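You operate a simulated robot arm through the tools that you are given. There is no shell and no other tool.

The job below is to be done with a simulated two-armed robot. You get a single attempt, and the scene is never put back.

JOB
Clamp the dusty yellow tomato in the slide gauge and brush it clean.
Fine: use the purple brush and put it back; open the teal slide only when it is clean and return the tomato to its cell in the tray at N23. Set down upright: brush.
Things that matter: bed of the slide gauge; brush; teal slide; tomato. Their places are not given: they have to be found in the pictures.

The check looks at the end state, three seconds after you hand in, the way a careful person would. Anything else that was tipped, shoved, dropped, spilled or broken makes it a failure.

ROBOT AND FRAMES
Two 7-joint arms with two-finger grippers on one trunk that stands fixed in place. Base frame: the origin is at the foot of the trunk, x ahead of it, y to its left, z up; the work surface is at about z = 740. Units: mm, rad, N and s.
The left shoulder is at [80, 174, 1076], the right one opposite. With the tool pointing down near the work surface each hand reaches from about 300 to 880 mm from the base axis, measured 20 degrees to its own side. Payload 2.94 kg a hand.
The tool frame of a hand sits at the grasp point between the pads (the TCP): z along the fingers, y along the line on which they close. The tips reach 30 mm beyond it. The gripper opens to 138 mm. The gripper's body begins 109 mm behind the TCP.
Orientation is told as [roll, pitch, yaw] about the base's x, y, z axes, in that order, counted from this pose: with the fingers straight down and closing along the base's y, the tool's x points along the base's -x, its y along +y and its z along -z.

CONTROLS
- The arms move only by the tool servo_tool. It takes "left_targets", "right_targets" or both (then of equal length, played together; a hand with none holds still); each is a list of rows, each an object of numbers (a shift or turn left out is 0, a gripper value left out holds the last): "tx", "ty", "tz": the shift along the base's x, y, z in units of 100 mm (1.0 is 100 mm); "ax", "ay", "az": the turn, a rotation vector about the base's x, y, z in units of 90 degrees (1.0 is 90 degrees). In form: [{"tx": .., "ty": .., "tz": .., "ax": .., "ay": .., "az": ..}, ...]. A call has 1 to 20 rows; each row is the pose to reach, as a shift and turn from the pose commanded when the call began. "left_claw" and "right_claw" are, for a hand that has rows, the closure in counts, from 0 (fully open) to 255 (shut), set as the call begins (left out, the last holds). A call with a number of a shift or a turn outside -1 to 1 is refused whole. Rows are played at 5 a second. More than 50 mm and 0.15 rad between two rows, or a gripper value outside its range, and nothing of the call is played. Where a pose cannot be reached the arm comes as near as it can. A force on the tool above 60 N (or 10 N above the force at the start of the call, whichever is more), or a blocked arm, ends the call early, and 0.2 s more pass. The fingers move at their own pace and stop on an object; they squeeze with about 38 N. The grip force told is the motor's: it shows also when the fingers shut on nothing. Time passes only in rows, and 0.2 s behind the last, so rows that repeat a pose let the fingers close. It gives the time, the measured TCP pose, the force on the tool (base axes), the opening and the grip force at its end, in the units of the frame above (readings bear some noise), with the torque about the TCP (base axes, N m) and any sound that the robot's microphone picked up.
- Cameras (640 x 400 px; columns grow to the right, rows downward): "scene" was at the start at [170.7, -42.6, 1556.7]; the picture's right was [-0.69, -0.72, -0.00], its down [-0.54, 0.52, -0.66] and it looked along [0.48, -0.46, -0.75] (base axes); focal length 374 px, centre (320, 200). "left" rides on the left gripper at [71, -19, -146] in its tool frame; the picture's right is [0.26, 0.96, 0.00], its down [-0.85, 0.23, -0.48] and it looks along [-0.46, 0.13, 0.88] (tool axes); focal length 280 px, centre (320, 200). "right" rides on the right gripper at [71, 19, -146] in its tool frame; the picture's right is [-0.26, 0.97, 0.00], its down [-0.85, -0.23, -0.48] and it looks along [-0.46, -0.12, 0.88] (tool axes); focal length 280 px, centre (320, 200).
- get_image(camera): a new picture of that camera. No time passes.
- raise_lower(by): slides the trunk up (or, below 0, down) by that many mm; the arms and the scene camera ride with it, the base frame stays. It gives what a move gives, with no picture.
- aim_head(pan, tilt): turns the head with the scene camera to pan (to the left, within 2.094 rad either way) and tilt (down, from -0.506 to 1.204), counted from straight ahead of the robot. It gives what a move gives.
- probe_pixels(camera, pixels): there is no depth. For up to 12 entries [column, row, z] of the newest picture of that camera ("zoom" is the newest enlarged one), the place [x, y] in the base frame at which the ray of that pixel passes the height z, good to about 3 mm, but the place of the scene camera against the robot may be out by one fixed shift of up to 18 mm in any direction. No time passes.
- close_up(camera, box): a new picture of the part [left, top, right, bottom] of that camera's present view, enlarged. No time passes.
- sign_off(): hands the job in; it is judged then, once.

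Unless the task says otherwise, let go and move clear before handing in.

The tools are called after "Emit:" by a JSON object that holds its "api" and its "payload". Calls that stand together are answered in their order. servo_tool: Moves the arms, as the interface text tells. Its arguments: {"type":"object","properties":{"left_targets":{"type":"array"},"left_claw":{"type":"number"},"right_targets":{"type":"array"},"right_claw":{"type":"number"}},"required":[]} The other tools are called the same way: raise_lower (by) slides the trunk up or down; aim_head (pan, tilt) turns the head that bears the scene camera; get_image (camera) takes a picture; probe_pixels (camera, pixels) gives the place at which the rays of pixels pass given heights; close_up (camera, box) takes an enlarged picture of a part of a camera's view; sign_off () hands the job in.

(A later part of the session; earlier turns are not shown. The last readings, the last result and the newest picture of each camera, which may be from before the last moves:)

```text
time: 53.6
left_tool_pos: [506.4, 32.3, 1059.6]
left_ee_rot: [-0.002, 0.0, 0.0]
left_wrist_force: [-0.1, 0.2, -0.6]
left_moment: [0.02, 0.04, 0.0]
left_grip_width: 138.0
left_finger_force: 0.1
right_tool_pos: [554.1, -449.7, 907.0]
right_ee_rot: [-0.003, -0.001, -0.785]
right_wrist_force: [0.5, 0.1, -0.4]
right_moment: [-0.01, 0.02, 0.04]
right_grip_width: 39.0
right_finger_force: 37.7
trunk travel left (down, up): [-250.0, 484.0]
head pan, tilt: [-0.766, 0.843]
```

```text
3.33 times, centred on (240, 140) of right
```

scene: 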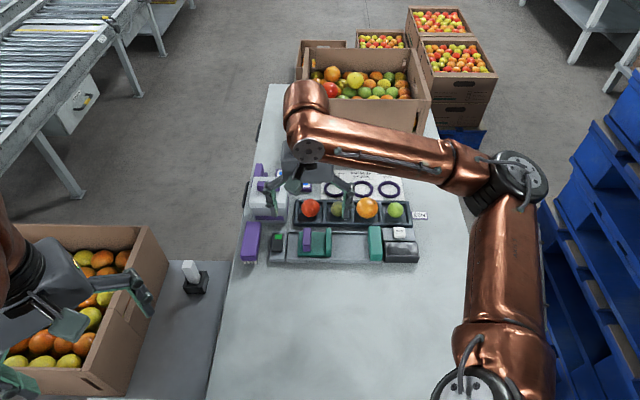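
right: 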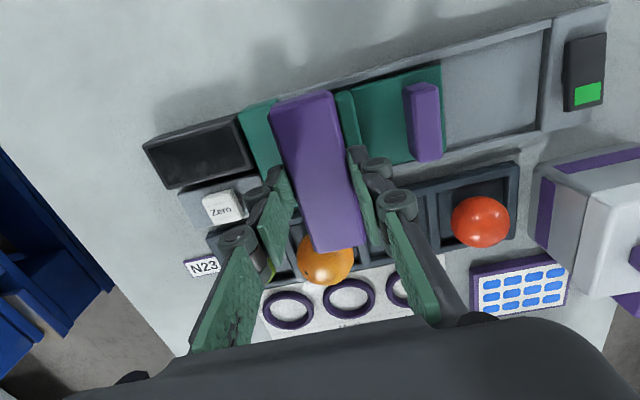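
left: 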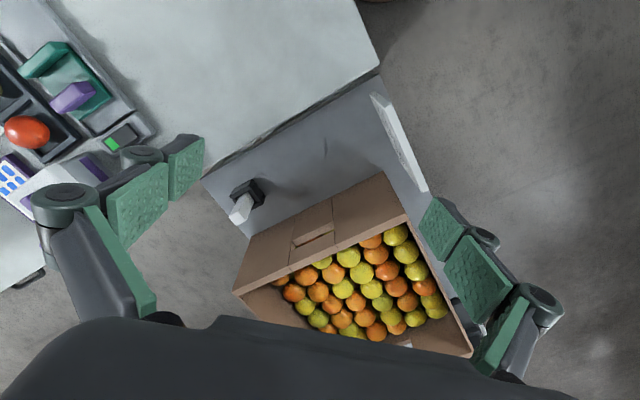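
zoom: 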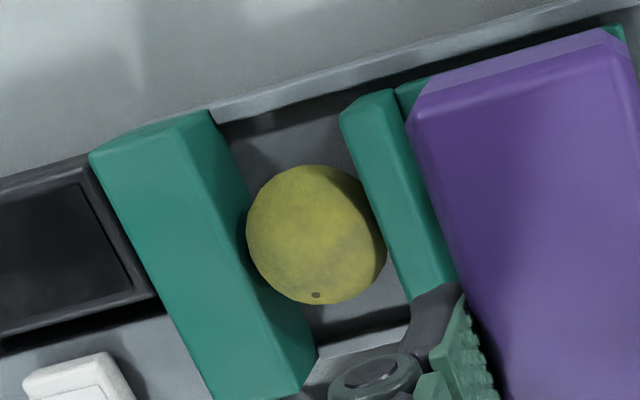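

The tomato is already noticeably brighter, so the strokes work. I'll go back for more.

Emit:
{"api": "servo_tool", "payload": {"right_targets": [{"tx": -0.3, "ty": -0.3}, {"tx": -0.6, "ty": -0.6}, {"tx": -0.6, "ty": -0.6, "tz": -0.3}, {"tx": -0.6, "ty": -0.6, "tz": -0.55}, {"tx": -0.6, "ty": -0.6, "tz": -0.6}, {"tx": -0.67, "ty": -0.53, "tz": -0.6}, {"tx": -0.74, "ty": -0.46, "tz": -0.6}, {"tx": -0.67, "ty": -0.53, "tz": -0.6}, {"tx": -0.6, "ty": -0.6, "tz": -0.6}, {"tx": -0.53, "ty": -0.67, "tz": -0.6}, {"tx": -0.46, "ty": -0.74, "tz": -0.6}, {"tx": -0.53, "ty": -0.67, "tz": -0.6}, {"tx": -0.6, "ty": -0.6, "tz": -0.6}, {"tx": -0.67, "ty": -0.53, "tz": -0.6}, {"tx": -0.74, "ty": -0.46, "tz": -0.6}, {"tx": -0.67, "ty": -0.53, "tz": -0.6}, {"tx": -0.6, "ty": -0.6, "tz": -0.6}, {"tx": -0.53, "ty": -0.67, "tz": -0.6}, {"tx": -0.46, "ty": -0.74, "tz": -0.6}, {"tx": -0.6, "ty": -0.6, "tz": -0.6}]}}

Emit:
{"api": "servo_tool", "payload": {"right_targets": [{"tx": -0.07, "ty": 0.07}, {"tx": -0.14, "ty": 0.14}, {"tx": -0.07, "ty": 0.07}, {"tz": 0.0}, {"tx": 0.07, "ty": -0.07}, {"tx": 0.14, "ty": -0.14}, {"tx": 0.07, "ty": -0.07}, {"tz": 0.0}, {"tx": -0.07, "ty": 0.07}, {"tx": -0.14, "ty": 0.14}, {"tx": -0.07, "ty": 0.07}, {"tz": 0.0}, {"tz": 0.3}, {"tz": 0.6}, {"tx": 0.3, "ty": 0.3, "tz": 0.6}, {"tx": 0.6, "ty": 0.6, "tz": 0.6}]}}

Emit:
{"api": "close_up", "payload": {"camera": "scene", "box": [310, 200, 410, 270]}}

Emit:
{"api": "close_up", "payload": {"camera": "right", "box": [150, 80, 330, 200]}}

```text
time: 57.8
left_tool_pos: [505.7, 35.1, 1061.4]
left_ee_rot: [0.0, 0.001, 0.001]
left_wrist_force: [-1.0, 0.0, -0.4]
left_moment: [-0.01, 0.0, 0.0]
left_grip_width: 137.9
left_finger_force: 0.0
right_tool_pos: [494.5, -509.0, 848.5]
right_ee_rot: [0.001, 0.0, -0.783]
right_wrist_force: [0.7, 0.7, -0.8]
right_moment: [-0.04, -0.05, 0.0]
right_grip_width: 38.9
right_finger_force: 37.6
trunk travel left (down, up): [-250.0, 484.0]
head pan, tilt: [-0.766, 0.843]
```

```text
time: 61.2
left_tool_pos: [506.1, 33.7, 1060.5]
left_ee_rot: [0.0, 0.0, 0.001]
left_wrist_force: [0.0, 0.7, 0.5]
left_moment: [-0.03, 0.02, -0.01]
left_grip_width: 137.7
left_finger_force: 0.2
right_tool_pos: [553.7, -449.7, 908.4]
right_ee_rot: [-0.001, 0.0, -0.786]
right_wrist_force: [0.8, 0.7, 0.0]
right_moment: [-0.05, 0.03, 0.02]
right_grip_width: 38.7
right_finger_force: 38.2
trunk travel left (down, up): [-250.0, 484.0]
head pan, tilt: [-0.766, 0.843]
```

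```text
5.71 times, centred on (360, 235) of scene
```

zoom: 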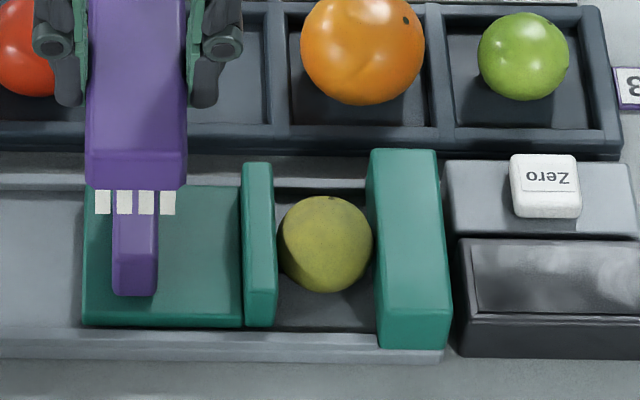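

```text
3.33 times, centred on (240, 140) of right
```

zoom: 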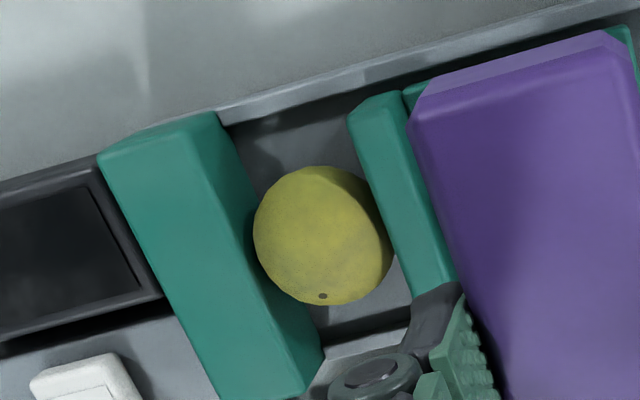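

The second pass ended with no contact force, so the brush crept up slightly in the grip. I'll go back and lower it until I feel about 8–10 N, then stroke.

Emit:
{"api": "servo_tool", "payload": {"right_targets": [{"tx": -0.3, "ty": -0.3}, {"tx": -0.6, "ty": -0.6}, {"tx": -0.6, "ty": -0.6, "tz": -0.3}, {"tx": -0.6, "ty": -0.6, "tz": -0.55}, {"tx": -0.6, "ty": -0.6, "tz": -0.61}, {"tx": -0.6, "ty": -0.6, "tz": -0.61}]}}

Emit:
{"api": "servo_tool", "payload": {"right_targets": [{"tz": -0.01}, {"tz": -0.01}]}}

```text
time: 62.6
left_tool_pos: [505.5, 32.5, 1060.2]
left_ee_rot: [0.002, 0.0, 0.0]
left_wrist_force: [-0.1, 0.7, -0.8]
left_moment: [0.01, 0.0, 0.0]
left_grip_width: 138.1
left_finger_force: 0.0
right_tool_pos: [494.9, -511.5, 847.8]
right_ee_rot: [0.0, 0.001, -0.785]
right_wrist_force: [0.5, -0.6, 0.1]
right_moment: [0.03, -0.02, -0.02]
right_grip_width: 38.9
right_finger_force: 38.2
trunk travel left (down, up): [-250.0, 484.0]
head pan, tilt: [-0.766, 0.843]
```

```text
time: 63.2
left_tool_pos: [505.3, 33.8, 1060.0]
left_ee_rot: [0.001, 0.001, -0.001]
left_wrist_force: [0.2, 0.1, -0.6]
left_moment: [-0.01, 0.05, 0.02]
left_grip_width: 138.1
left_finger_force: 0.0
right_tool_pos: [494.4, -511.1, 847.1]
right_ee_rot: [-0.001, 0.002, -0.786]
right_wrist_force: [-1.1, 0.0, 4.0]
right_moment: [-0.01, 0.02, 0.01]
right_grip_width: 38.8
right_finger_force: 37.3
trunk travel left (down, up): [-250.0, 484.0]
head pan, tilt: [-0.766, 0.843]
```

Emit:
{"api": "servo_tool", "payload": {"right_targets": [{"tz": -0.007}, {"tx": -0.07, "ty": 0.07, "tz": -0.007}, {"tx": -0.14, "ty": 0.14, "tz": -0.007}, {"tx": -0.07, "ty": 0.07, "tz": -0.007}, {"tz": -0.007}, {"tx": 0.07, "ty": -0.07, "tz": -0.007}, {"tx": 0.14, "ty": -0.14, "tz": -0.007}, {"tx": 0.07, "ty": -0.07, "tz": -0.007}, {"tz": -0.007}, {"tx": -0.07, "ty": 0.07, "tz": -0.007}, {"tx": -0.14, "ty": 0.14, "tz": -0.007}, {"tx": -0.07, "ty": 0.07, "tz": -0.007}, {"tz": -0.007}, {"tx": 0.07, "ty": -0.07, "tz": -0.007}, {"tx": 0.14, "ty": -0.14, "tz": -0.007}, {"tx": 0.07, "ty": -0.07, "tz": -0.007}, {"tz": -0.007}]}}

Emit:
{"api": "servo_tool", "payload": {"right_targets": [{"tz": 0.0}]}}

```text
time: 66.8
left_tool_pos: [505.1, 33.8, 1060.9]
left_ee_rot: [0.001, -0.001, 0.001]
left_wrist_force: [-0.2, 0.3, 0.5]
left_moment: [0.0, -0.03, -0.02]
left_grip_width: 138.0
left_finger_force: 0.1
right_tool_pos: [493.1, -509.1, 847.5]
right_ee_rot: [-0.001, -0.003, -0.782]
right_wrist_force: [1.6, 0.3, 12.1]
right_moment: [0.07, -0.02, 0.0]
right_grip_width: 38.8
right_finger_force: 37.8
trunk travel left (down, up): [-250.0, 484.0]
head pan, tilt: [-0.766, 0.843]
```

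```text
time: 67.2
left_tool_pos: [506.0, 33.3, 1060.1]
left_ee_rot: [0.0, 0.001, -0.001]
left_wrist_force: [0.0, 0.3, 0.3]
left_moment: [-0.01, 0.01, 0.03]
left_grip_width: 138.2
left_finger_force: 0.2
right_tool_pos: [495.5, -511.2, 846.1]
right_ee_rot: [0.001, -0.002, -0.784]
right_wrist_force: [1.6, -0.9, 16.0]
right_moment: [0.01, -0.04, 0.0]
right_grip_width: 38.9
right_finger_force: 38.0
trunk travel left (down, up): [-250.0, 484.0]
head pan, tilt: [-0.766, 0.843]
```

Contact persisted at 12–16 N throughout this pass. Raising to inspect.

Emit:
{"api": "servo_tool", "payload": {"right_targets": [{"tz": 0.3}, {"tz": 0.6}, {"tx": 0.3, "ty": 0.3, "tz": 0.6}, {"tx": 0.6, "ty": 0.6, "tz": 0.6}, {"tx": 0.6, "ty": 0.6, "tz": 0.6}]}}

Emit:
{"api": "close_up", "payload": {"camera": "scene", "box": [310, 200, 410, 270]}}

Emit:
{"api": "close_up", "payload": {"camera": "right", "box": [150, 80, 330, 200]}}

```text
time: 68.4
left_tool_pos: [506.8, 32.2, 1060.9]
left_ee_rot: [0.001, 0.0, 0.0]
left_wrist_force: [-0.9, 0.4, 0.0]
left_moment: [-0.02, 0.01, 0.01]
left_grip_width: 137.9
left_finger_force: 0.1
right_tool_pos: [553.8, -451.4, 904.0]
right_ee_rot: [-0.003, 0.001, -0.786]
right_wrist_force: [0.4, 1.2, -0.6]
right_moment: [0.0, 0.0, 0.01]
right_grip_width: 38.6
right_finger_force: 37.5
trunk travel left (down, up): [-250.0, 484.0]
head pan, tilt: [-0.766, 0.843]
```

```text
5.71 times, centred on (360, 235) of scene
```

zoom: 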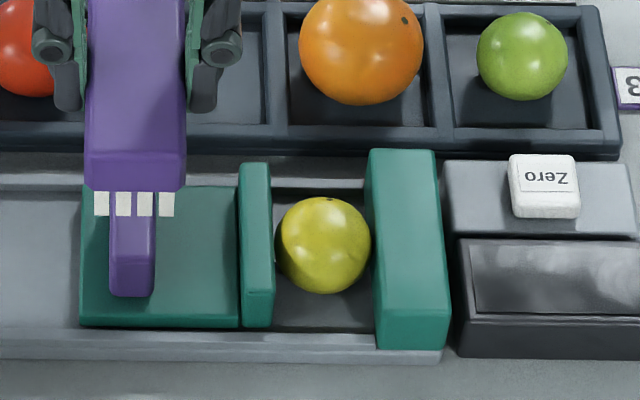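

```text
3.33 times, centred on (240, 140) of right
```

zoom: 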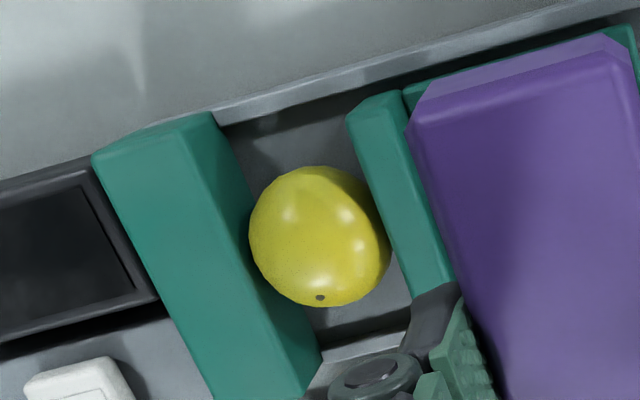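

The tomato is now bright yellow and glossy, with only faint specks. I'll do one more full pass to be sure.

Emit:
{"api": "servo_tool", "payload": {"right_targets": [{"tx": -0.3, "ty": -0.3}, {"tx": -0.6, "ty": -0.6}, {"tx": -0.6, "ty": -0.6, "tz": -0.3}, {"tx": -0.6, "ty": -0.6, "tz": -0.55}, {"tx": -0.6, "ty": -0.6, "tz": -0.605}, {"tx": -0.6, "ty": -0.6, "tz": -0.605}]}}

Emit:
{"api": "servo_tool", "payload": {"right_targets": [{"tz": -0.005}, {"tx": -0.07, "ty": 0.07, "tz": -0.005}, {"tx": -0.14, "ty": 0.14, "tz": -0.005}, {"tx": -0.07, "ty": 0.07, "tz": -0.005}, {"tz": -0.005}, {"tx": 0.07, "ty": -0.07, "tz": -0.005}, {"tx": 0.14, "ty": -0.14, "tz": -0.005}, {"tx": 0.07, "ty": -0.07, "tz": -0.005}, {"tz": -0.005}, {"tx": -0.07, "ty": 0.07, "tz": -0.005}, {"tx": -0.14, "ty": 0.14, "tz": -0.005}, {"tx": -0.07, "ty": 0.07, "tz": -0.005}, {"tz": -0.005}, {"tx": 0.07, "ty": -0.07, "tz": -0.005}, {"tx": 0.14, "ty": -0.14, "tz": -0.005}, {"tx": 0.07, "ty": -0.07, "tz": -0.005}, {"tz": -0.005}]}}

Emit:
{"api": "servo_tool", "payload": {"right_targets": [{"tz": 0.3}, {"tz": 0.6}, {"tx": 0.3, "ty": 0.3, "tz": 0.6}, {"tx": 0.6, "ty": 0.6, "tz": 0.6}, {"tx": 0.6, "ty": 0.6, "tz": 0.6}]}}

Emit:
{"api": "close_up", "payload": {"camera": "scene", "box": [330, 220, 390, 260]}}

Emit:
{"api": "close_up", "payload": {"camera": "right", "box": [190, 110, 290, 190]}}

```text
time: 69.8
left_tool_pos: [505.4, 33.8, 1060.2]
left_ee_rot: [0.0, 0.0, -0.002]
left_wrist_force: [-0.1, 1.0, 0.5]
left_moment: [0.01, -0.02, -0.02]
left_grip_width: 138.0
left_finger_force: 0.0
right_tool_pos: [493.8, -509.7, 845.4]
right_ee_rot: [0.001, 0.0, -0.784]
right_wrist_force: [-0.1, -0.9, 3.3]
right_moment: [-0.01, 0.0, -0.04]
right_grip_width: 38.8
right_finger_force: 38.6
trunk travel left (down, up): [-250.0, 484.0]
head pan, tilt: [-0.766, 0.843]
```

```text
time: 73.4
left_tool_pos: [504.8, 33.7, 1059.8]
left_ee_rot: [0.001, 0.001, 0.0]
left_wrist_force: [0.0, 0.2, 0.0]
left_moment: [-0.01, -0.02, -0.02]
left_grip_width: 137.9
left_finger_force: 0.0
right_tool_pos: [494.4, -510.8, 845.7]
right_ee_rot: [-0.004, 0.001, -0.785]
right_wrist_force: [0.4, -2.0, 13.9]
right_moment: [-0.19, -0.02, 0.0]
right_grip_width: 38.8
right_finger_force: 38.1
trunk travel left (down, up): [-250.0, 484.0]
head pan, tilt: [-0.766, 0.843]
```

```text
time: 74.6
left_tool_pos: [506.8, 32.9, 1060.4]
left_ee_rot: [0.002, 0.001, -0.001]
left_wrist_force: [0.0, 0.0, 0.1]
left_moment: [0.03, 0.03, 0.0]
left_grip_width: 138.1
left_finger_force: 0.0
right_tool_pos: [554.5, -450.6, 904.1]
right_ee_rot: [-0.003, 0.002, -0.785]
right_wrist_force: [0.7, 0.1, -0.3]
right_moment: [-0.01, -0.03, -0.01]
right_grip_width: 39.0
right_finger_force: 38.1
trunk travel left (down, up): [-250.0, 484.0]
head pan, tilt: [-0.766, 0.843]
```

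```text
10.00 times, centred on (360, 240) of scene
```

zoom: 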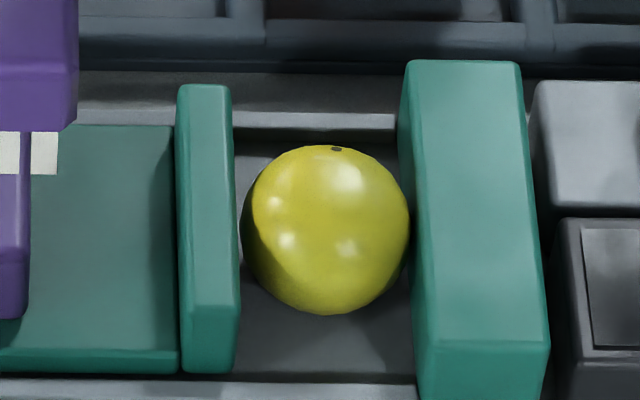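

```text
5.00 times, centred on (240, 150) of right
```

zoom: 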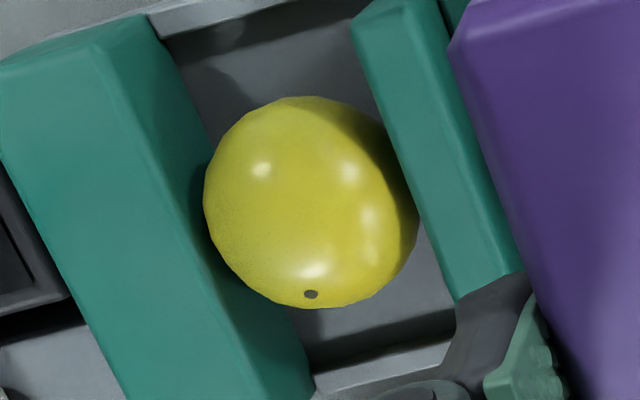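

It's glossy yellow, with perhaps a trace of grain left. One last pass, slightly lower since contact was light.

Emit:
{"api": "servo_tool", "payload": {"right_targets": [{"tx": -0.3, "ty": -0.3}, {"tx": -0.6, "ty": -0.6}, {"tx": -0.6, "ty": -0.6, "tz": -0.3}, {"tx": -0.6, "ty": -0.6, "tz": -0.55}, {"tx": -0.6, "ty": -0.6, "tz": -0.605}, {"tx": -0.6, "ty": -0.6, "tz": -0.605}]}}

Emit:
{"api": "servo_tool", "payload": {"right_targets": [{"tz": -0.005}, {"tx": -0.07, "ty": 0.07, "tz": -0.005}, {"tx": -0.14, "ty": 0.14, "tz": -0.005}, {"tx": -0.07, "ty": 0.07, "tz": -0.005}, {"tz": -0.005}, {"tx": 0.07, "ty": -0.07, "tz": -0.005}, {"tx": 0.14, "ty": -0.14, "tz": -0.005}, {"tx": 0.07, "ty": -0.07, "tz": -0.005}, {"tz": -0.005}, {"tx": -0.07, "ty": 0.07, "tz": -0.005}, {"tx": -0.14, "ty": 0.14, "tz": -0.005}, {"tx": -0.07, "ty": 0.07, "tz": -0.005}, {"tz": -0.005}, {"tx": 0.07, "ty": -0.07, "tz": -0.005}, {"tx": 0.14, "ty": -0.14, "tz": -0.005}, {"tx": 0.07, "ty": -0.07, "tz": -0.005}, {"tz": -0.005}]}}

Emit:
{"api": "servo_tool", "payload": {"right_targets": [{"tz": 0.3}, {"tz": 0.6}, {"tx": 0.3, "ty": 0.3, "tz": 0.6}, {"tx": 0.6, "ty": 0.6, "tz": 0.6}, {"tx": 0.6, "ty": 0.6, "tz": 0.6}]}}

Emit:
{"api": "close_up", "payload": {"camera": "scene", "box": [330, 220, 390, 260]}}

Emit:
{"api": "close_up", "payload": {"camera": "right", "box": [190, 110, 290, 190]}}

Emit:
{"api": "get_image", "payload": {"camera": "right"}}

```text
time: 76.0
left_tool_pos: [506.3, 33.9, 1060.5]
left_ee_rot: [0.0, 0.001, 0.001]
left_wrist_force: [-0.3, -0.2, -0.2]
left_moment: [0.03, 0.01, -0.02]
left_grip_width: 138.2
left_finger_force: 0.0
right_tool_pos: [495.0, -509.7, 844.7]
right_ee_rot: [0.001, -0.002, -0.785]
right_wrist_force: [-0.2, -1.5, 8.5]
right_moment: [-0.12, 0.07, 0.01]
right_grip_width: 38.6
right_finger_force: 37.2
trunk travel left (down, up): [-250.0, 484.0]
head pan, tilt: [-0.766, 0.843]
```

```text
time: 79.6
left_tool_pos: [506.1, 33.4, 1059.9]
left_ee_rot: [0.001, -0.001, 0.0]
left_wrist_force: [0.6, 0.3, 0.0]
left_moment: [0.03, 0.04, -0.02]
left_grip_width: 137.9
left_finger_force: 0.1
right_tool_pos: [495.8, -509.1, 845.2]
right_ee_rot: [0.0, -0.001, -0.783]
right_wrist_force: [1.5, 1.1, 17.5]
right_moment: [0.19, 0.11, -0.04]
right_grip_width: 38.8
right_finger_force: 37.7
trunk travel left (down, up): [-250.0, 484.0]
head pan, tilt: [-0.766, 0.843]
```

```text
time: 80.8
left_tool_pos: [506.3, 32.7, 1061.4]
left_ee_rot: [0.002, -0.001, 0.0]
left_wrist_force: [0.2, -0.7, 0.0]
left_moment: [0.02, -0.01, -0.02]
left_grip_width: 137.9
left_finger_force: 0.0
right_tool_pos: [555.0, -450.5, 902.8]
right_ee_rot: [-0.002, 0.001, -0.784]
right_wrist_force: [0.0, -0.5, -0.1]
right_moment: [0.04, 0.0, 0.03]
right_grip_width: 38.9
right_finger_force: 38.3
trunk travel left (down, up): [-250.0, 484.0]
head pan, tilt: [-0.766, 0.843]
```

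```text
10.00 times, centred on (360, 240) of scene
```

zoom: 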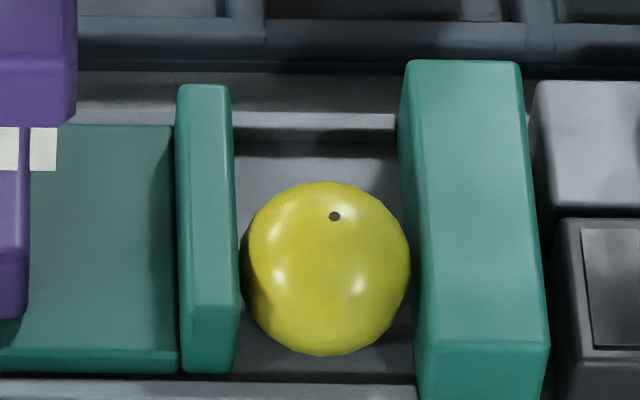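

```text
5.00 times, centred on (240, 150) of right
```

zoom: 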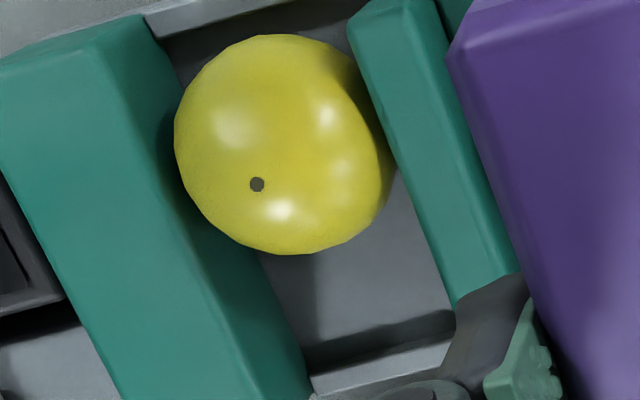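

```text
taken
```

right: 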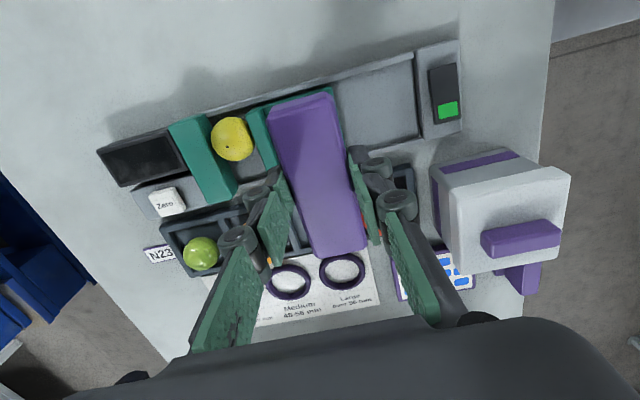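

The tomato is clean and glossy; it rolled a few mm along the jaws but is still held between them. No more brushing. I'll carry the brush back to its spot at (685,-311).

Emit:
{"api": "servo_tool", "payload": {"right_targets": [{"tx": 0.25, "ty": 0.25}, {"tx": 0.5, "ty": 0.5}, {"tx": 0.75, "ty": 0.75}, {"tx": 1.0, "ty": 1.0}, {"tx": 1.0, "ty": 1.0}]}}

Emit:
{"api": "servo_tool", "payload": {"right_targets": [{"tx": 0.15, "ty": 0.2}, {"tx": 0.31, "ty": 0.4}, {"tx": 0.31, "ty": 0.4, "tz": -0.3}, {"tx": 0.31, "ty": 0.4, "tz": -0.6}, {"tx": 0.31, "ty": 0.4, "tz": -0.9}, {"tx": 0.31, "ty": 0.4, "tz": -0.98}, {"tx": 0.31, "ty": 0.4, "tz": -0.98}]}}

Emit:
{"api": "close_up", "payload": {"camera": "scene", "box": [220, 190, 320, 280]}}

Emit:
{"api": "get_image", "payload": {"camera": "right"}}

```text
time: 82.0
left_tool_pos: [506.0, 32.3, 1060.3]
left_ee_rot: [0.0, 0.001, -0.001]
left_wrist_force: [-0.2, -0.1, 0.5]
left_moment: [-0.01, -0.04, 0.01]
left_grip_width: 137.9
left_finger_force: 0.1
right_tool_pos: [655.6, -351.8, 904.6]
right_ee_rot: [0.0, 0.0, -0.784]
right_wrist_force: [0.2, -0.1, -1.0]
right_moment: [-0.01, -0.03, -0.01]
right_grip_width: 38.7
right_finger_force: 38.5
trunk travel left (down, up): [-250.0, 484.0]
head pan, tilt: [-0.766, 0.843]
```

```text
time: 83.6
left_tool_pos: [507.3, 32.2, 1059.8]
left_ee_rot: [0.0, 0.0, 0.0]
left_wrist_force: [-0.3, 0.0, -0.5]
left_moment: [-0.01, -0.01, 0.01]
left_grip_width: 138.2
left_finger_force: 0.1
right_tool_pos: [686.3, -310.7, 805.9]
right_ee_rot: [0.0, -0.001, -0.784]
right_wrist_force: [-0.7, 0.6, -0.3]
right_moment: [0.0, -0.02, 0.0]
right_grip_width: 39.3
right_finger_force: 38.2
trunk travel left (down, up): [-250.0, 484.0]
head pan, tilt: [-0.766, 0.843]
```

```text
4.44 times, centred on (270, 235) of scene
```

zoom: 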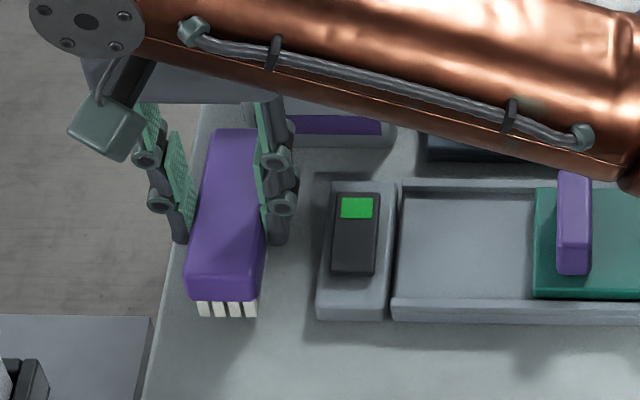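

```text
taken
```

right: 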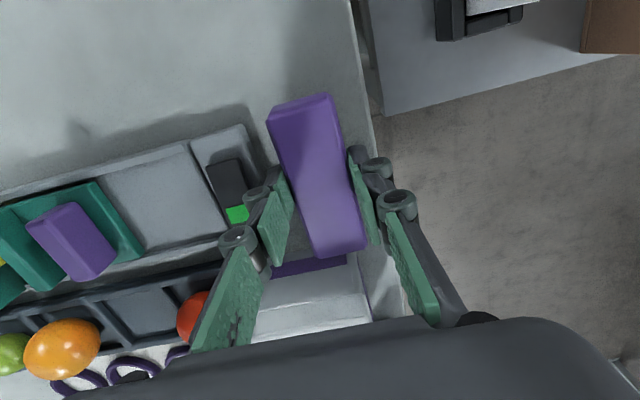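

The brush is about 10 mm above its spot. Lowering in small steps and watching Fz.

Emit:
{"api": "servo_tool", "payload": {"right_targets": [{"tz": -0.03}, {"tz": -0.06}, {"tz": -0.06}]}}

Emit:
{"api": "servo_tool", "payload": {"right_targets": [{"tz": -0.015}, {"tz": -0.025}, {"tz": -0.025}]}}

```text
time: 84.4
left_tool_pos: [505.9, 33.5, 1059.9]
left_ee_rot: [-0.001, 0.0, -0.001]
left_wrist_force: [0.2, 1.6, 1.2]
left_moment: [0.02, -0.02, 0.03]
left_grip_width: 137.7
left_finger_force: 0.1
right_tool_pos: [686.4, -309.8, 800.6]
right_ee_rot: [0.0, 0.0, -0.785]
right_wrist_force: [0.0, 0.9, -0.7]
right_moment: [0.0, 0.0, -0.01]
right_grip_width: 39.1
right_finger_force: 38.3
trunk travel left (down, up): [-250.0, 484.0]
head pan, tilt: [-0.766, 0.843]
```

```text
time: 85.2
left_tool_pos: [506.9, 32.8, 1059.6]
left_ee_rot: [0.001, 0.001, 0.0]
left_wrist_force: [0.7, 0.6, -0.4]
left_moment: [0.0, 0.02, 0.0]
left_grip_width: 138.5
left_finger_force: 0.1
right_tool_pos: [685.6, -310.1, 796.1]
right_ee_rot: [-0.001, 0.002, -0.786]
right_wrist_force: [-0.1, -0.3, -1.1]
right_moment: [-0.01, -0.01, -0.02]
right_grip_width: 39.0
right_finger_force: 38.1
trunk travel left (down, up): [-250.0, 484.0]
head pan, tilt: [-0.766, 0.843]
```

Emit:
{"api": "servo_tool", "payload": {"right_targets": [{"tz": -0.01}, {"tz": -0.015}, {"tz": -0.015}]}}

Emit:
{"api": "close_up", "payload": {"camera": "scene", "box": [220, 190, 320, 280]}}

```text
time: 86.0
left_tool_pos: [507.2, 32.4, 1060.2]
left_ee_rot: [-0.001, 0.0, -0.002]
left_wrist_force: [0.0, 0.0, 0.3]
left_moment: [0.0, 0.04, -0.04]
left_grip_width: 138.0
left_finger_force: 0.0
right_tool_pos: [686.2, -309.6, 795.1]
right_ee_rot: [-0.001, 0.0, -0.785]
right_wrist_force: [0.1, 1.2, 3.4]
right_moment: [-0.15, -0.16, 0.02]
right_grip_width: 38.9
right_finger_force: 38.2
trunk travel left (down, up): [-250.0, 484.0]
head pan, tilt: [-0.766, 0.843]
```

```text
4.44 times, centred on (270, 235) of scene
```

zoom: 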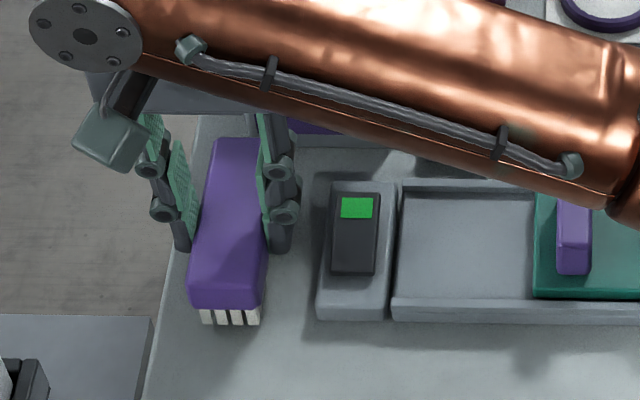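

The brush touches with its −v end first (moment about −u, and the +v end sits about 4 mm high), so it tilted slightly in the grip. I'll level it with about a 2.3° hand rotation and lower until flat.

Emit:
{"api": "servo_tool", "payload": {"right_targets": [{"ax": -0.009, "ay": -0.009}, {"ax": -0.018, "ay": -0.018}, {"ax": -0.018, "ay": -0.018}]}}

Emit:
{"api": "servo_tool", "payload": {"right_targets": [{"tz": -0.01}, {"tz": -0.015}, {"tz": -0.015}]}}

Emit:
{"api": "close_up", "payload": {"camera": "scene", "box": [220, 190, 320, 280]}}

```text
time: 86.8
left_tool_pos: [505.8, 33.6, 1059.6]
left_ee_rot: [-0.001, 0.001, -0.001]
left_wrist_force: [0.1, 0.4, 0.1]
left_moment: [0.0, 0.0, 0.02]
left_grip_width: 137.7
left_finger_force: 0.1
right_tool_pos: [686.0, -310.0, 795.4]
right_ee_rot: [-0.002, -0.039, -0.786]
right_wrist_force: [0.4, -0.4, -1.0]
right_moment: [0.02, 0.02, -0.01]
right_grip_width: 39.0
right_finger_force: 38.1
trunk travel left (down, up): [-250.0, 484.0]
head pan, tilt: [-0.766, 0.843]
```

```text
time: 87.6
left_tool_pos: [505.4, 34.1, 1059.4]
left_ee_rot: [-0.002, -0.002, 0.0]
left_wrist_force: [-0.1, -0.1, 0.5]
left_moment: [-0.03, 0.01, 0.03]
left_grip_width: 138.0
left_finger_force: 0.1
right_tool_pos: [685.6, -309.4, 793.2]
right_ee_rot: [0.001, -0.04, -0.785]
right_wrist_force: [-0.6, -0.3, 2.6]
right_moment: [0.08, 0.13, 0.05]
right_grip_width: 39.0
right_finger_force: 37.6
trunk travel left (down, up): [-250.0, 484.0]
head pan, tilt: [-0.766, 0.843]
```

```text
4.44 times, centred on (270, 235) of scene
```

zoom: 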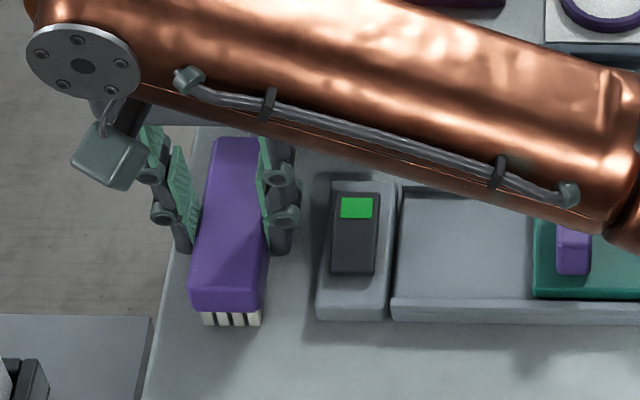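

Now the +v end touches first, so that was a slight overcorrection. I'll rotate back about 0.8°, ease down, then release.

Emit:
{"api": "servo_tool", "payload": {"right_targets": [{"ax": 0.006, "ay": 0.006}, {"ax": 0.006, "ay": 0.006, "tz": -0.008}, {"ax": 0.006, "ay": 0.006, "tz": -0.008}]}}

```text
time: 88.4
left_tool_pos: [506.0, 33.3, 1059.5]
left_ee_rot: [-0.002, 0.001, 0.001]
left_wrist_force: [-0.4, 0.5, -0.4]
left_moment: [0.0, 0.02, 0.0]
left_grip_width: 138.0
left_finger_force: 0.0
right_tool_pos: [685.9, -309.8, 793.9]
right_ee_rot: [-0.001, -0.027, -0.786]
right_wrist_force: [2.2, -2.1, 7.5]
right_moment: [-0.46, -0.45, 0.02]
right_grip_width: 39.0
right_finger_force: 37.8
trunk travel left (down, up): [-250.0, 484.0]
head pan, tilt: [-0.766, 0.843]
```

Emit:
{"api": "servo_tool", "payload": {"right_targets": [{"ax": -0.004, "ay": -0.004}, {"ax": -0.004, "ay": -0.004}]}}

Emit:
{"api": "servo_tool", "payload": {"right_targets": [{"tz": 0.0}, {"tz": 0.0}, {"tz": 0.0}], "right_claw": 160}}

Emit:
{"api": "close_up", "payload": {"camera": "scene", "box": [220, 190, 320, 280]}}

Emit:
{"api": "close_up", "payload": {"camera": "right", "box": [220, 60, 420, 260]}}

```text
time: 89.0
left_tool_pos: [505.7, 32.1, 1061.5]
left_ee_rot: [0.0, 0.0, -0.002]
left_wrist_force: [-0.4, 0.0, 0.9]
left_moment: [0.02, -0.02, -0.03]
left_grip_width: 138.2
left_finger_force: 0.0
right_tool_pos: [685.5, -309.7, 794.4]
right_ee_rot: [0.001, -0.035, -0.784]
right_wrist_force: [1.6, -0.7, 9.9]
right_moment: [0.26, 0.23, 0.0]
right_grip_width: 38.9
right_finger_force: 38.2
trunk travel left (down, up): [-250.0, 484.0]
head pan, tilt: [-0.766, 0.843]
```

```text
time: 89.8
left_tool_pos: [505.9, 32.6, 1060.1]
left_ee_rot: [-0.001, -0.002, -0.002]
left_wrist_force: [-0.6, 0.2, 0.8]
left_moment: [0.0, 0.0, -0.03]
left_grip_width: 137.9
left_finger_force: 0.1
right_tool_pos: [685.9, -310.6, 792.6]
right_ee_rot: [0.002, -0.034, -0.783]
right_wrist_force: [0.2, -0.8, 0.6]
right_moment: [0.01, 0.01, 0.01]
right_grip_width: 51.7
right_finger_force: 0.0
trunk travel left (down, up): [-250.0, 484.0]
head pan, tilt: [-0.766, 0.843]
```

```text
4.44 times, centred on (270, 235) of scene
```

zoom: 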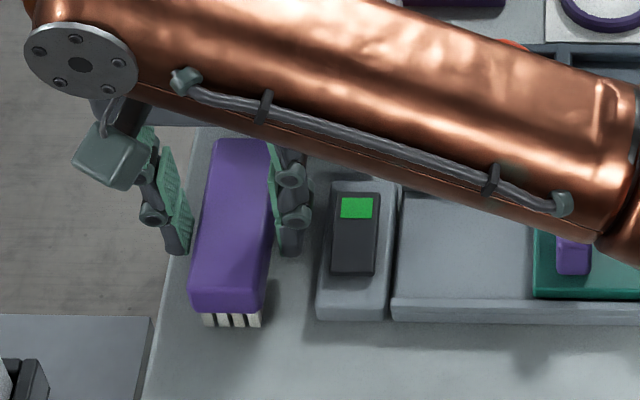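

```text
2.00 times, centred on (320, 160) of right
```

zoom: 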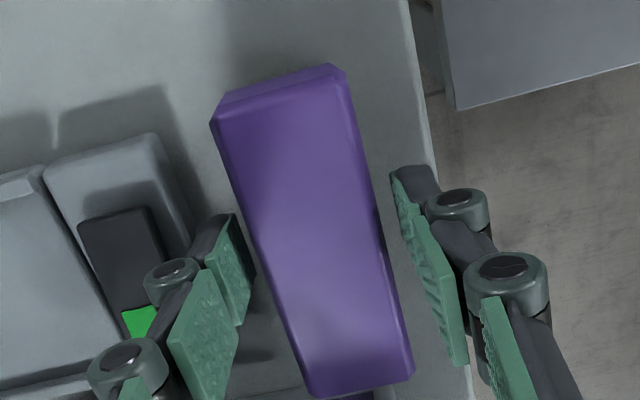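

The brush is standing upright at its original spot. I'll rise straight up, then level the hand.

Emit:
{"api": "servo_tool", "payload": {"right_targets": [{"tz": 0.08}, {"tz": 0.25}, {"tz": 0.5}, {"tz": 0.75, "ax": 0.008, "ay": 0.008}, {"tz": 1.0, "ax": 0.016, "ay": 0.016}, {"tz": 1.0, "ax": 0.016, "ay": 0.016}]}}

Emit:
{"api": "get_image", "payload": {"camera": "right"}}

Emit:
{"api": "close_up", "payload": {"camera": "scene", "box": [220, 190, 320, 280]}}

```text
time: 91.2
left_tool_pos: [506.1, 32.9, 1059.4]
left_ee_rot: [0.0, 0.0, 0.0]
left_wrist_force: [0.7, 0.3, 0.0]
left_moment: [0.03, 0.01, 0.01]
left_grip_width: 138.0
left_finger_force: 0.0
right_tool_pos: [686.2, -309.6, 892.2]
right_ee_rot: [-0.001, 0.003, -0.785]
right_wrist_force: [-1.0, -0.1, -0.4]
right_moment: [0.0, 0.0, 0.02]
right_grip_width: 51.2
right_finger_force: 0.0
trunk travel left (down, up): [-250.0, 484.0]
head pan, tilt: [-0.766, 0.843]
```

```text
taken
```

right: 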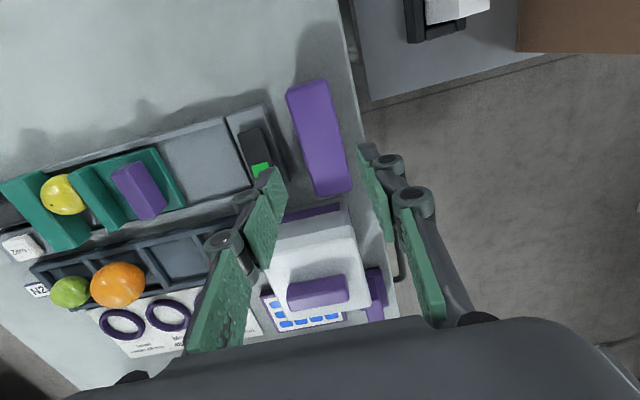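

```text
4.44 times, centred on (270, 235) of scene
```

zoom: 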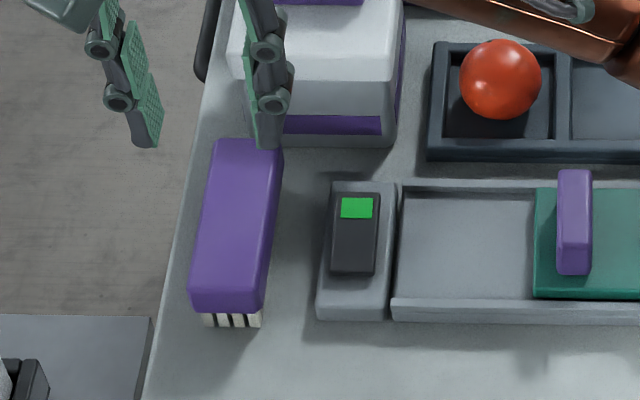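

The brush is upright and free. Now back to the slide handle at about (548,-453) to open it.

Emit:
{"api": "servo_tool", "payload": {"right_targets": [{"tx": -0.25, "ty": -0.25}, {"tx": -0.5, "ty": -0.5}, {"tx": -0.75, "ty": -0.75}, {"tx": -1.0, "ty": -1.0}, {"tx": -1.0, "ty": -1.0}], "right_claw": 172}}

Emit:
{"api": "servo_tool", "payload": {"right_targets": [{"tx": -0.18, "ty": -0.2}, {"tx": -0.365, "ty": -0.417}, {"tx": -0.365, "ty": -0.417, "tz": -0.3}, {"tx": -0.365, "ty": -0.417, "tz": -0.6}, {"tx": -0.365, "ty": -0.417, "tz": -0.6}]}}

Emit:
{"api": "get_image", "payload": {"camera": "right"}}

Emit:
{"api": "close_up", "payload": {"camera": "right", "box": [130, 90, 410, 260]}}

```text
time: 92.4
left_tool_pos: [506.9, 32.4, 1059.4]
left_ee_rot: [0.0, 0.0, 0.0]
left_wrist_force: [0.1, -0.1, -0.1]
left_moment: [0.0, 0.0, 0.01]
left_grip_width: 138.1
left_finger_force: 0.0
right_tool_pos: [587.0, -410.3, 893.5]
right_ee_rot: [-0.001, 0.001, -0.783]
right_wrist_force: [1.0, -0.2, 0.2]
right_moment: [-0.03, 0.03, -0.04]
right_grip_width: 44.6
right_finger_force: 0.1
trunk travel left (down, up): [-250.0, 484.0]
head pan, tilt: [-0.766, 0.843]
```

```text
time: 93.6
left_tool_pos: [505.7, 31.7, 1060.6]
left_ee_rot: [0.001, 0.001, 0.0]
left_wrist_force: [0.5, 0.7, -0.4]
left_moment: [0.0, -0.03, 0.01]
left_grip_width: 137.9
left_finger_force: 0.0
right_tool_pos: [548.7, -451.6, 833.0]
right_ee_rot: [0.0, 0.001, -0.785]
right_wrist_force: [-0.5, -0.2, -0.5]
right_moment: [-0.02, 0.02, 0.0]
right_grip_width: 44.8
right_finger_force: 0.1
trunk travel left (down, up): [-250.0, 484.0]
head pan, tilt: [-0.766, 0.843]
```

```text
taken
```

right: 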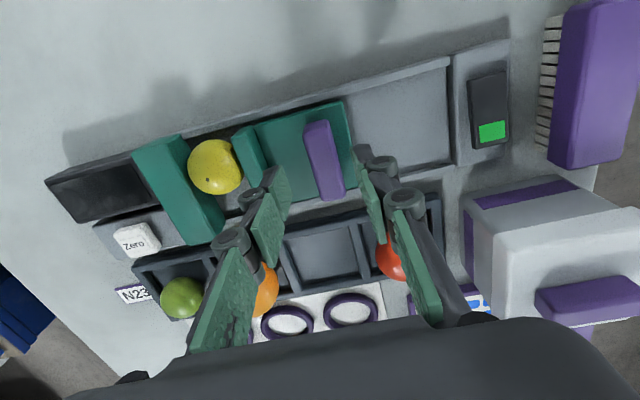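

```text
2.29 times, centred on (270, 175) of right
```

zoom: 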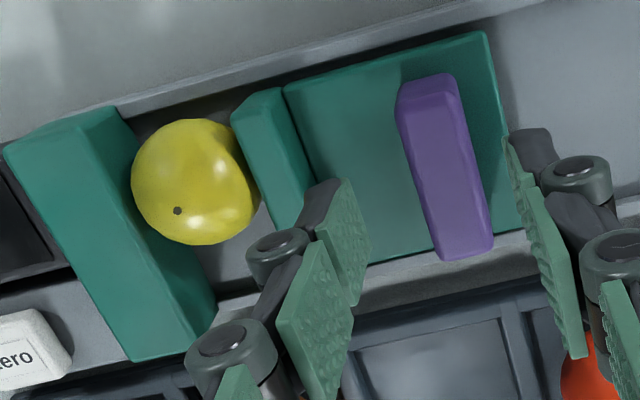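

The handle sits about 3 mm to the +u side of centre. I'll shift slightly, descend and grip it.

Emit:
{"api": "servo_tool", "payload": {"right_targets": [{"tx": 0.02, "ty": 0.022}, {"tx": 0.02, "ty": 0.022, "tz": -0.15}, {"tx": 0.02, "ty": 0.022, "tz": -0.27}, {"tx": 0.02, "ty": 0.022, "tz": -0.315}, {"tx": 0.02, "ty": 0.022, "tz": -0.315}]}}

Emit:
{"api": "servo_tool", "payload": {"right_targets": [{"tz": 0.0}, {"tz": 0.0}, {"tz": 0.0}, {"tz": 0.0}], "right_claw": 226}}

Emit:
{"api": "close_up", "payload": {"camera": "right", "box": [130, 90, 410, 260]}}

```text
time: 94.8
left_tool_pos: [506.1, 32.5, 1060.5]
left_ee_rot: [-0.001, 0.0, 0.0]
left_wrist_force: [0.4, 1.0, -0.3]
left_moment: [-0.01, 0.0, -0.02]
left_grip_width: 137.9
left_finger_force: 0.1
right_tool_pos: [551.9, -451.6, 802.8]
right_ee_rot: [0.001, 0.002, -0.786]
right_wrist_force: [-0.1, 0.4, -0.1]
right_moment: [-0.01, 0.0, 0.0]
right_grip_width: 44.8
right_finger_force: 0.0
trunk travel left (down, up): [-250.0, 484.0]
head pan, tilt: [-0.766, 0.843]
```

```text
time: 95.8
left_tool_pos: [506.5, 33.2, 1060.7]
left_ee_rot: [0.0, 0.001, 0.0]
left_wrist_force: [0.1, 0.4, -0.2]
left_moment: [0.0, 0.0, -0.03]
left_grip_width: 138.0
left_finger_force: 0.1
right_tool_pos: [550.8, -450.3, 801.9]
right_ee_rot: [0.0, 0.003, -0.782]
right_wrist_force: [1.4, 1.9, -2.1]
right_moment: [-0.03, -0.14, -0.07]
right_grip_width: 19.6
right_finger_force: 44.4
trunk travel left (down, up): [-250.0, 484.0]
head pan, tilt: [-0.766, 0.843]
```

```text
2.29 times, centred on (270, 175) of right
```

zoom: 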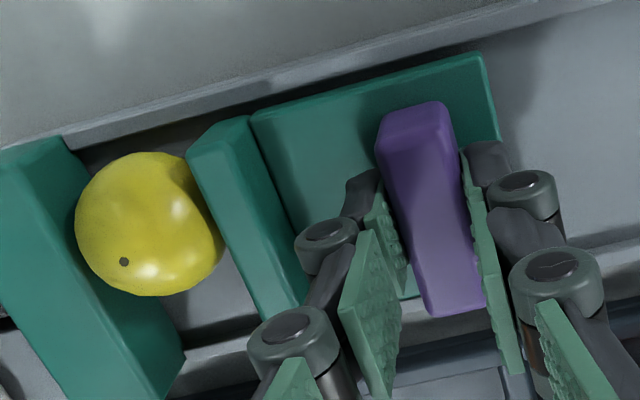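

Before opening, I'll take a close look at the tomato's surface to be sure it is clean.

Emit:
{"api": "close_up", "payload": {"camera": "right", "box": [155, 145, 235, 225]}}

Emit:
{"api": "close_up", "payload": {"camera": "scene", "box": [340, 222, 380, 258]}}

Emit:
{"api": "close_up", "payload": {"camera": "scene", "box": [380, 190, 420, 226]}}

```text
5.00 times, centred on (195, 185) of right
```

zoom: 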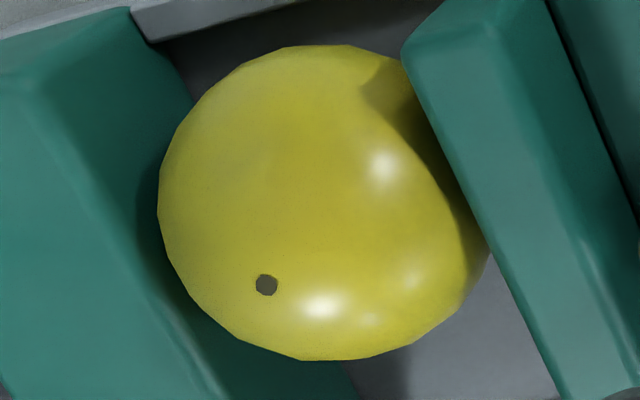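

```text
11.11 times, centred on (360, 240) of scene
```

zoom: 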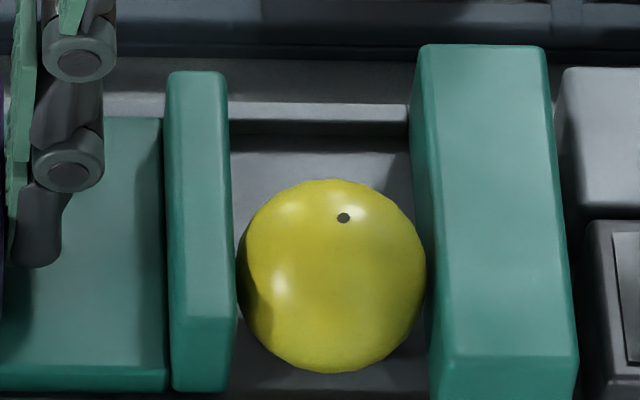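

```text
11.11 times, centred on (400, 208) of scene
```

zoom: 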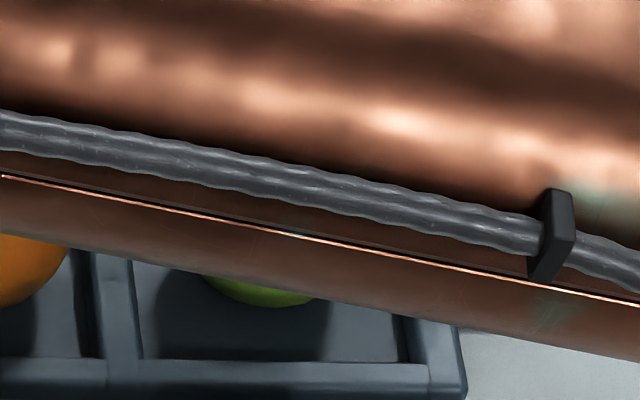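

The surface looks clean. I'll compare it with the other (never dusty) fruits at the same magnification.

Emit:
{"api": "get_image", "payload": {"camera": "right"}}

Emit:
{"api": "close_up", "payload": {"camera": "right", "box": [120, 250, 260, 340]}}

Emit:
{"api": "close_up", "payload": {"camera": "right", "box": [175, 165, 215, 205]}}

Emit:
{"api": "close_up", "payload": {"camera": "scene", "box": [352, 232, 368, 248]}}

```text
taken
```

right: 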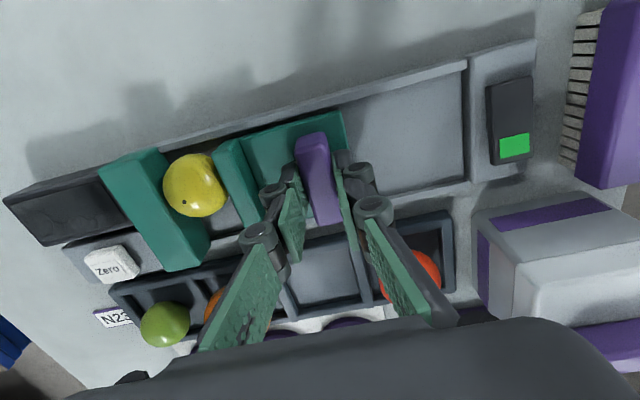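

```text
4.44 times, centred on (190, 295) of right
```

zoom: 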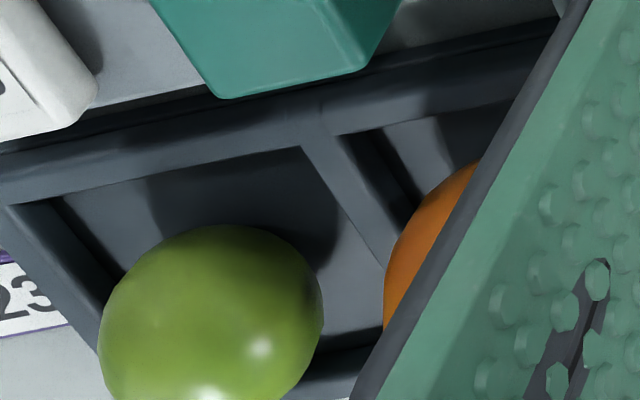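

```text
10.00 times, centred on (195, 185) of right
```

zoom: 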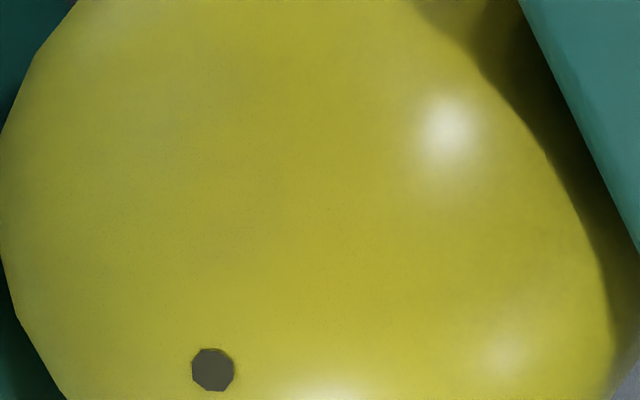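

```text
16.00 times, centred on (360, 240) of scene
```

zoom: 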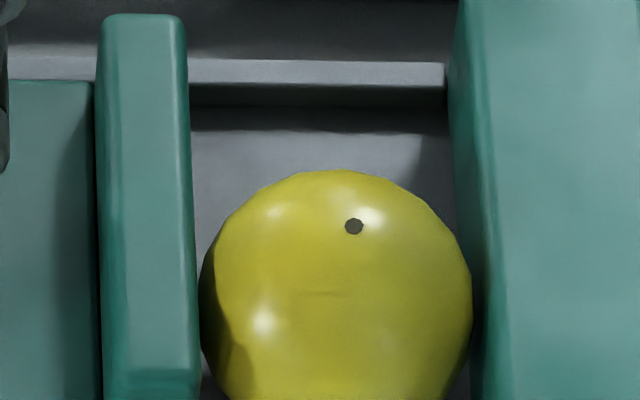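

Compared with the never-dusty green fruit, a very faint speckle remains, so one more pass is worthwhile before opening. The slide seems to have loosened by about 2 mm during brushing, so I'll first re-tighten it while holding the handle.

Emit:
{"api": "servo_tool", "payload": {"right_targets": [{"tx": -0.01, "ty": -0.01}, {"tx": -0.015, "ty": -0.015}, {"tx": -0.015, "ty": -0.015}]}}

Emit:
{"api": "close_up", "payload": {"camera": "scene", "box": [330, 220, 390, 260]}}

```text
time: 96.6
left_tool_pos: [506.9, 34.5, 1059.7]
left_ee_rot: [-0.002, 0.002, 0.0]
left_wrist_force: [-0.2, 0.5, -0.8]
left_moment: [0.03, -0.01, -0.01]
left_grip_width: 137.7
left_finger_force: 0.1
right_tool_pos: [550.7, -450.2, 801.3]
right_ee_rot: [0.001, 0.003, -0.784]
right_wrist_force: [5.3, 6.4, -4.5]
right_moment: [-0.05, -0.47, -0.16]
right_grip_width: 19.4
right_finger_force: 44.5
trunk travel left (down, up): [-250.0, 484.0]
head pan, tilt: [-0.766, 0.843]
```

```text
10.00 times, centred on (360, 240) of scene
```

zoom: 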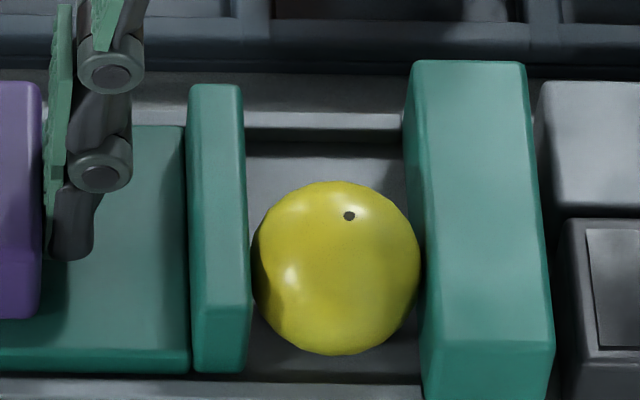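

Emit:
{"api": "servo_tool", "payload": {"right_targets": [{"tx": -0.01, "ty": -0.01}, {"tx": -0.017, "ty": -0.017}, {"tx": -0.017, "ty": -0.017}]}}

```text
time: 97.4
left_tool_pos: [507.8, 34.5, 1059.0]
left_ee_rot: [0.001, 0.001, 0.0]
left_wrist_force: [0.3, -0.2, 0.2]
left_moment: [-0.01, 0.01, 0.02]
left_grip_width: 138.1
left_finger_force: 0.1
right_tool_pos: [550.0, -450.4, 800.9]
right_ee_rot: [0.004, 0.001, -0.781]
right_wrist_force: [16.9, 18.5, -6.7]
right_moment: [0.47, -0.32, -0.12]
right_grip_width: 19.6
right_finger_force: 44.6
trunk travel left (down, up): [-250.0, 484.0]
head pan, tilt: [-0.766, 0.843]
```

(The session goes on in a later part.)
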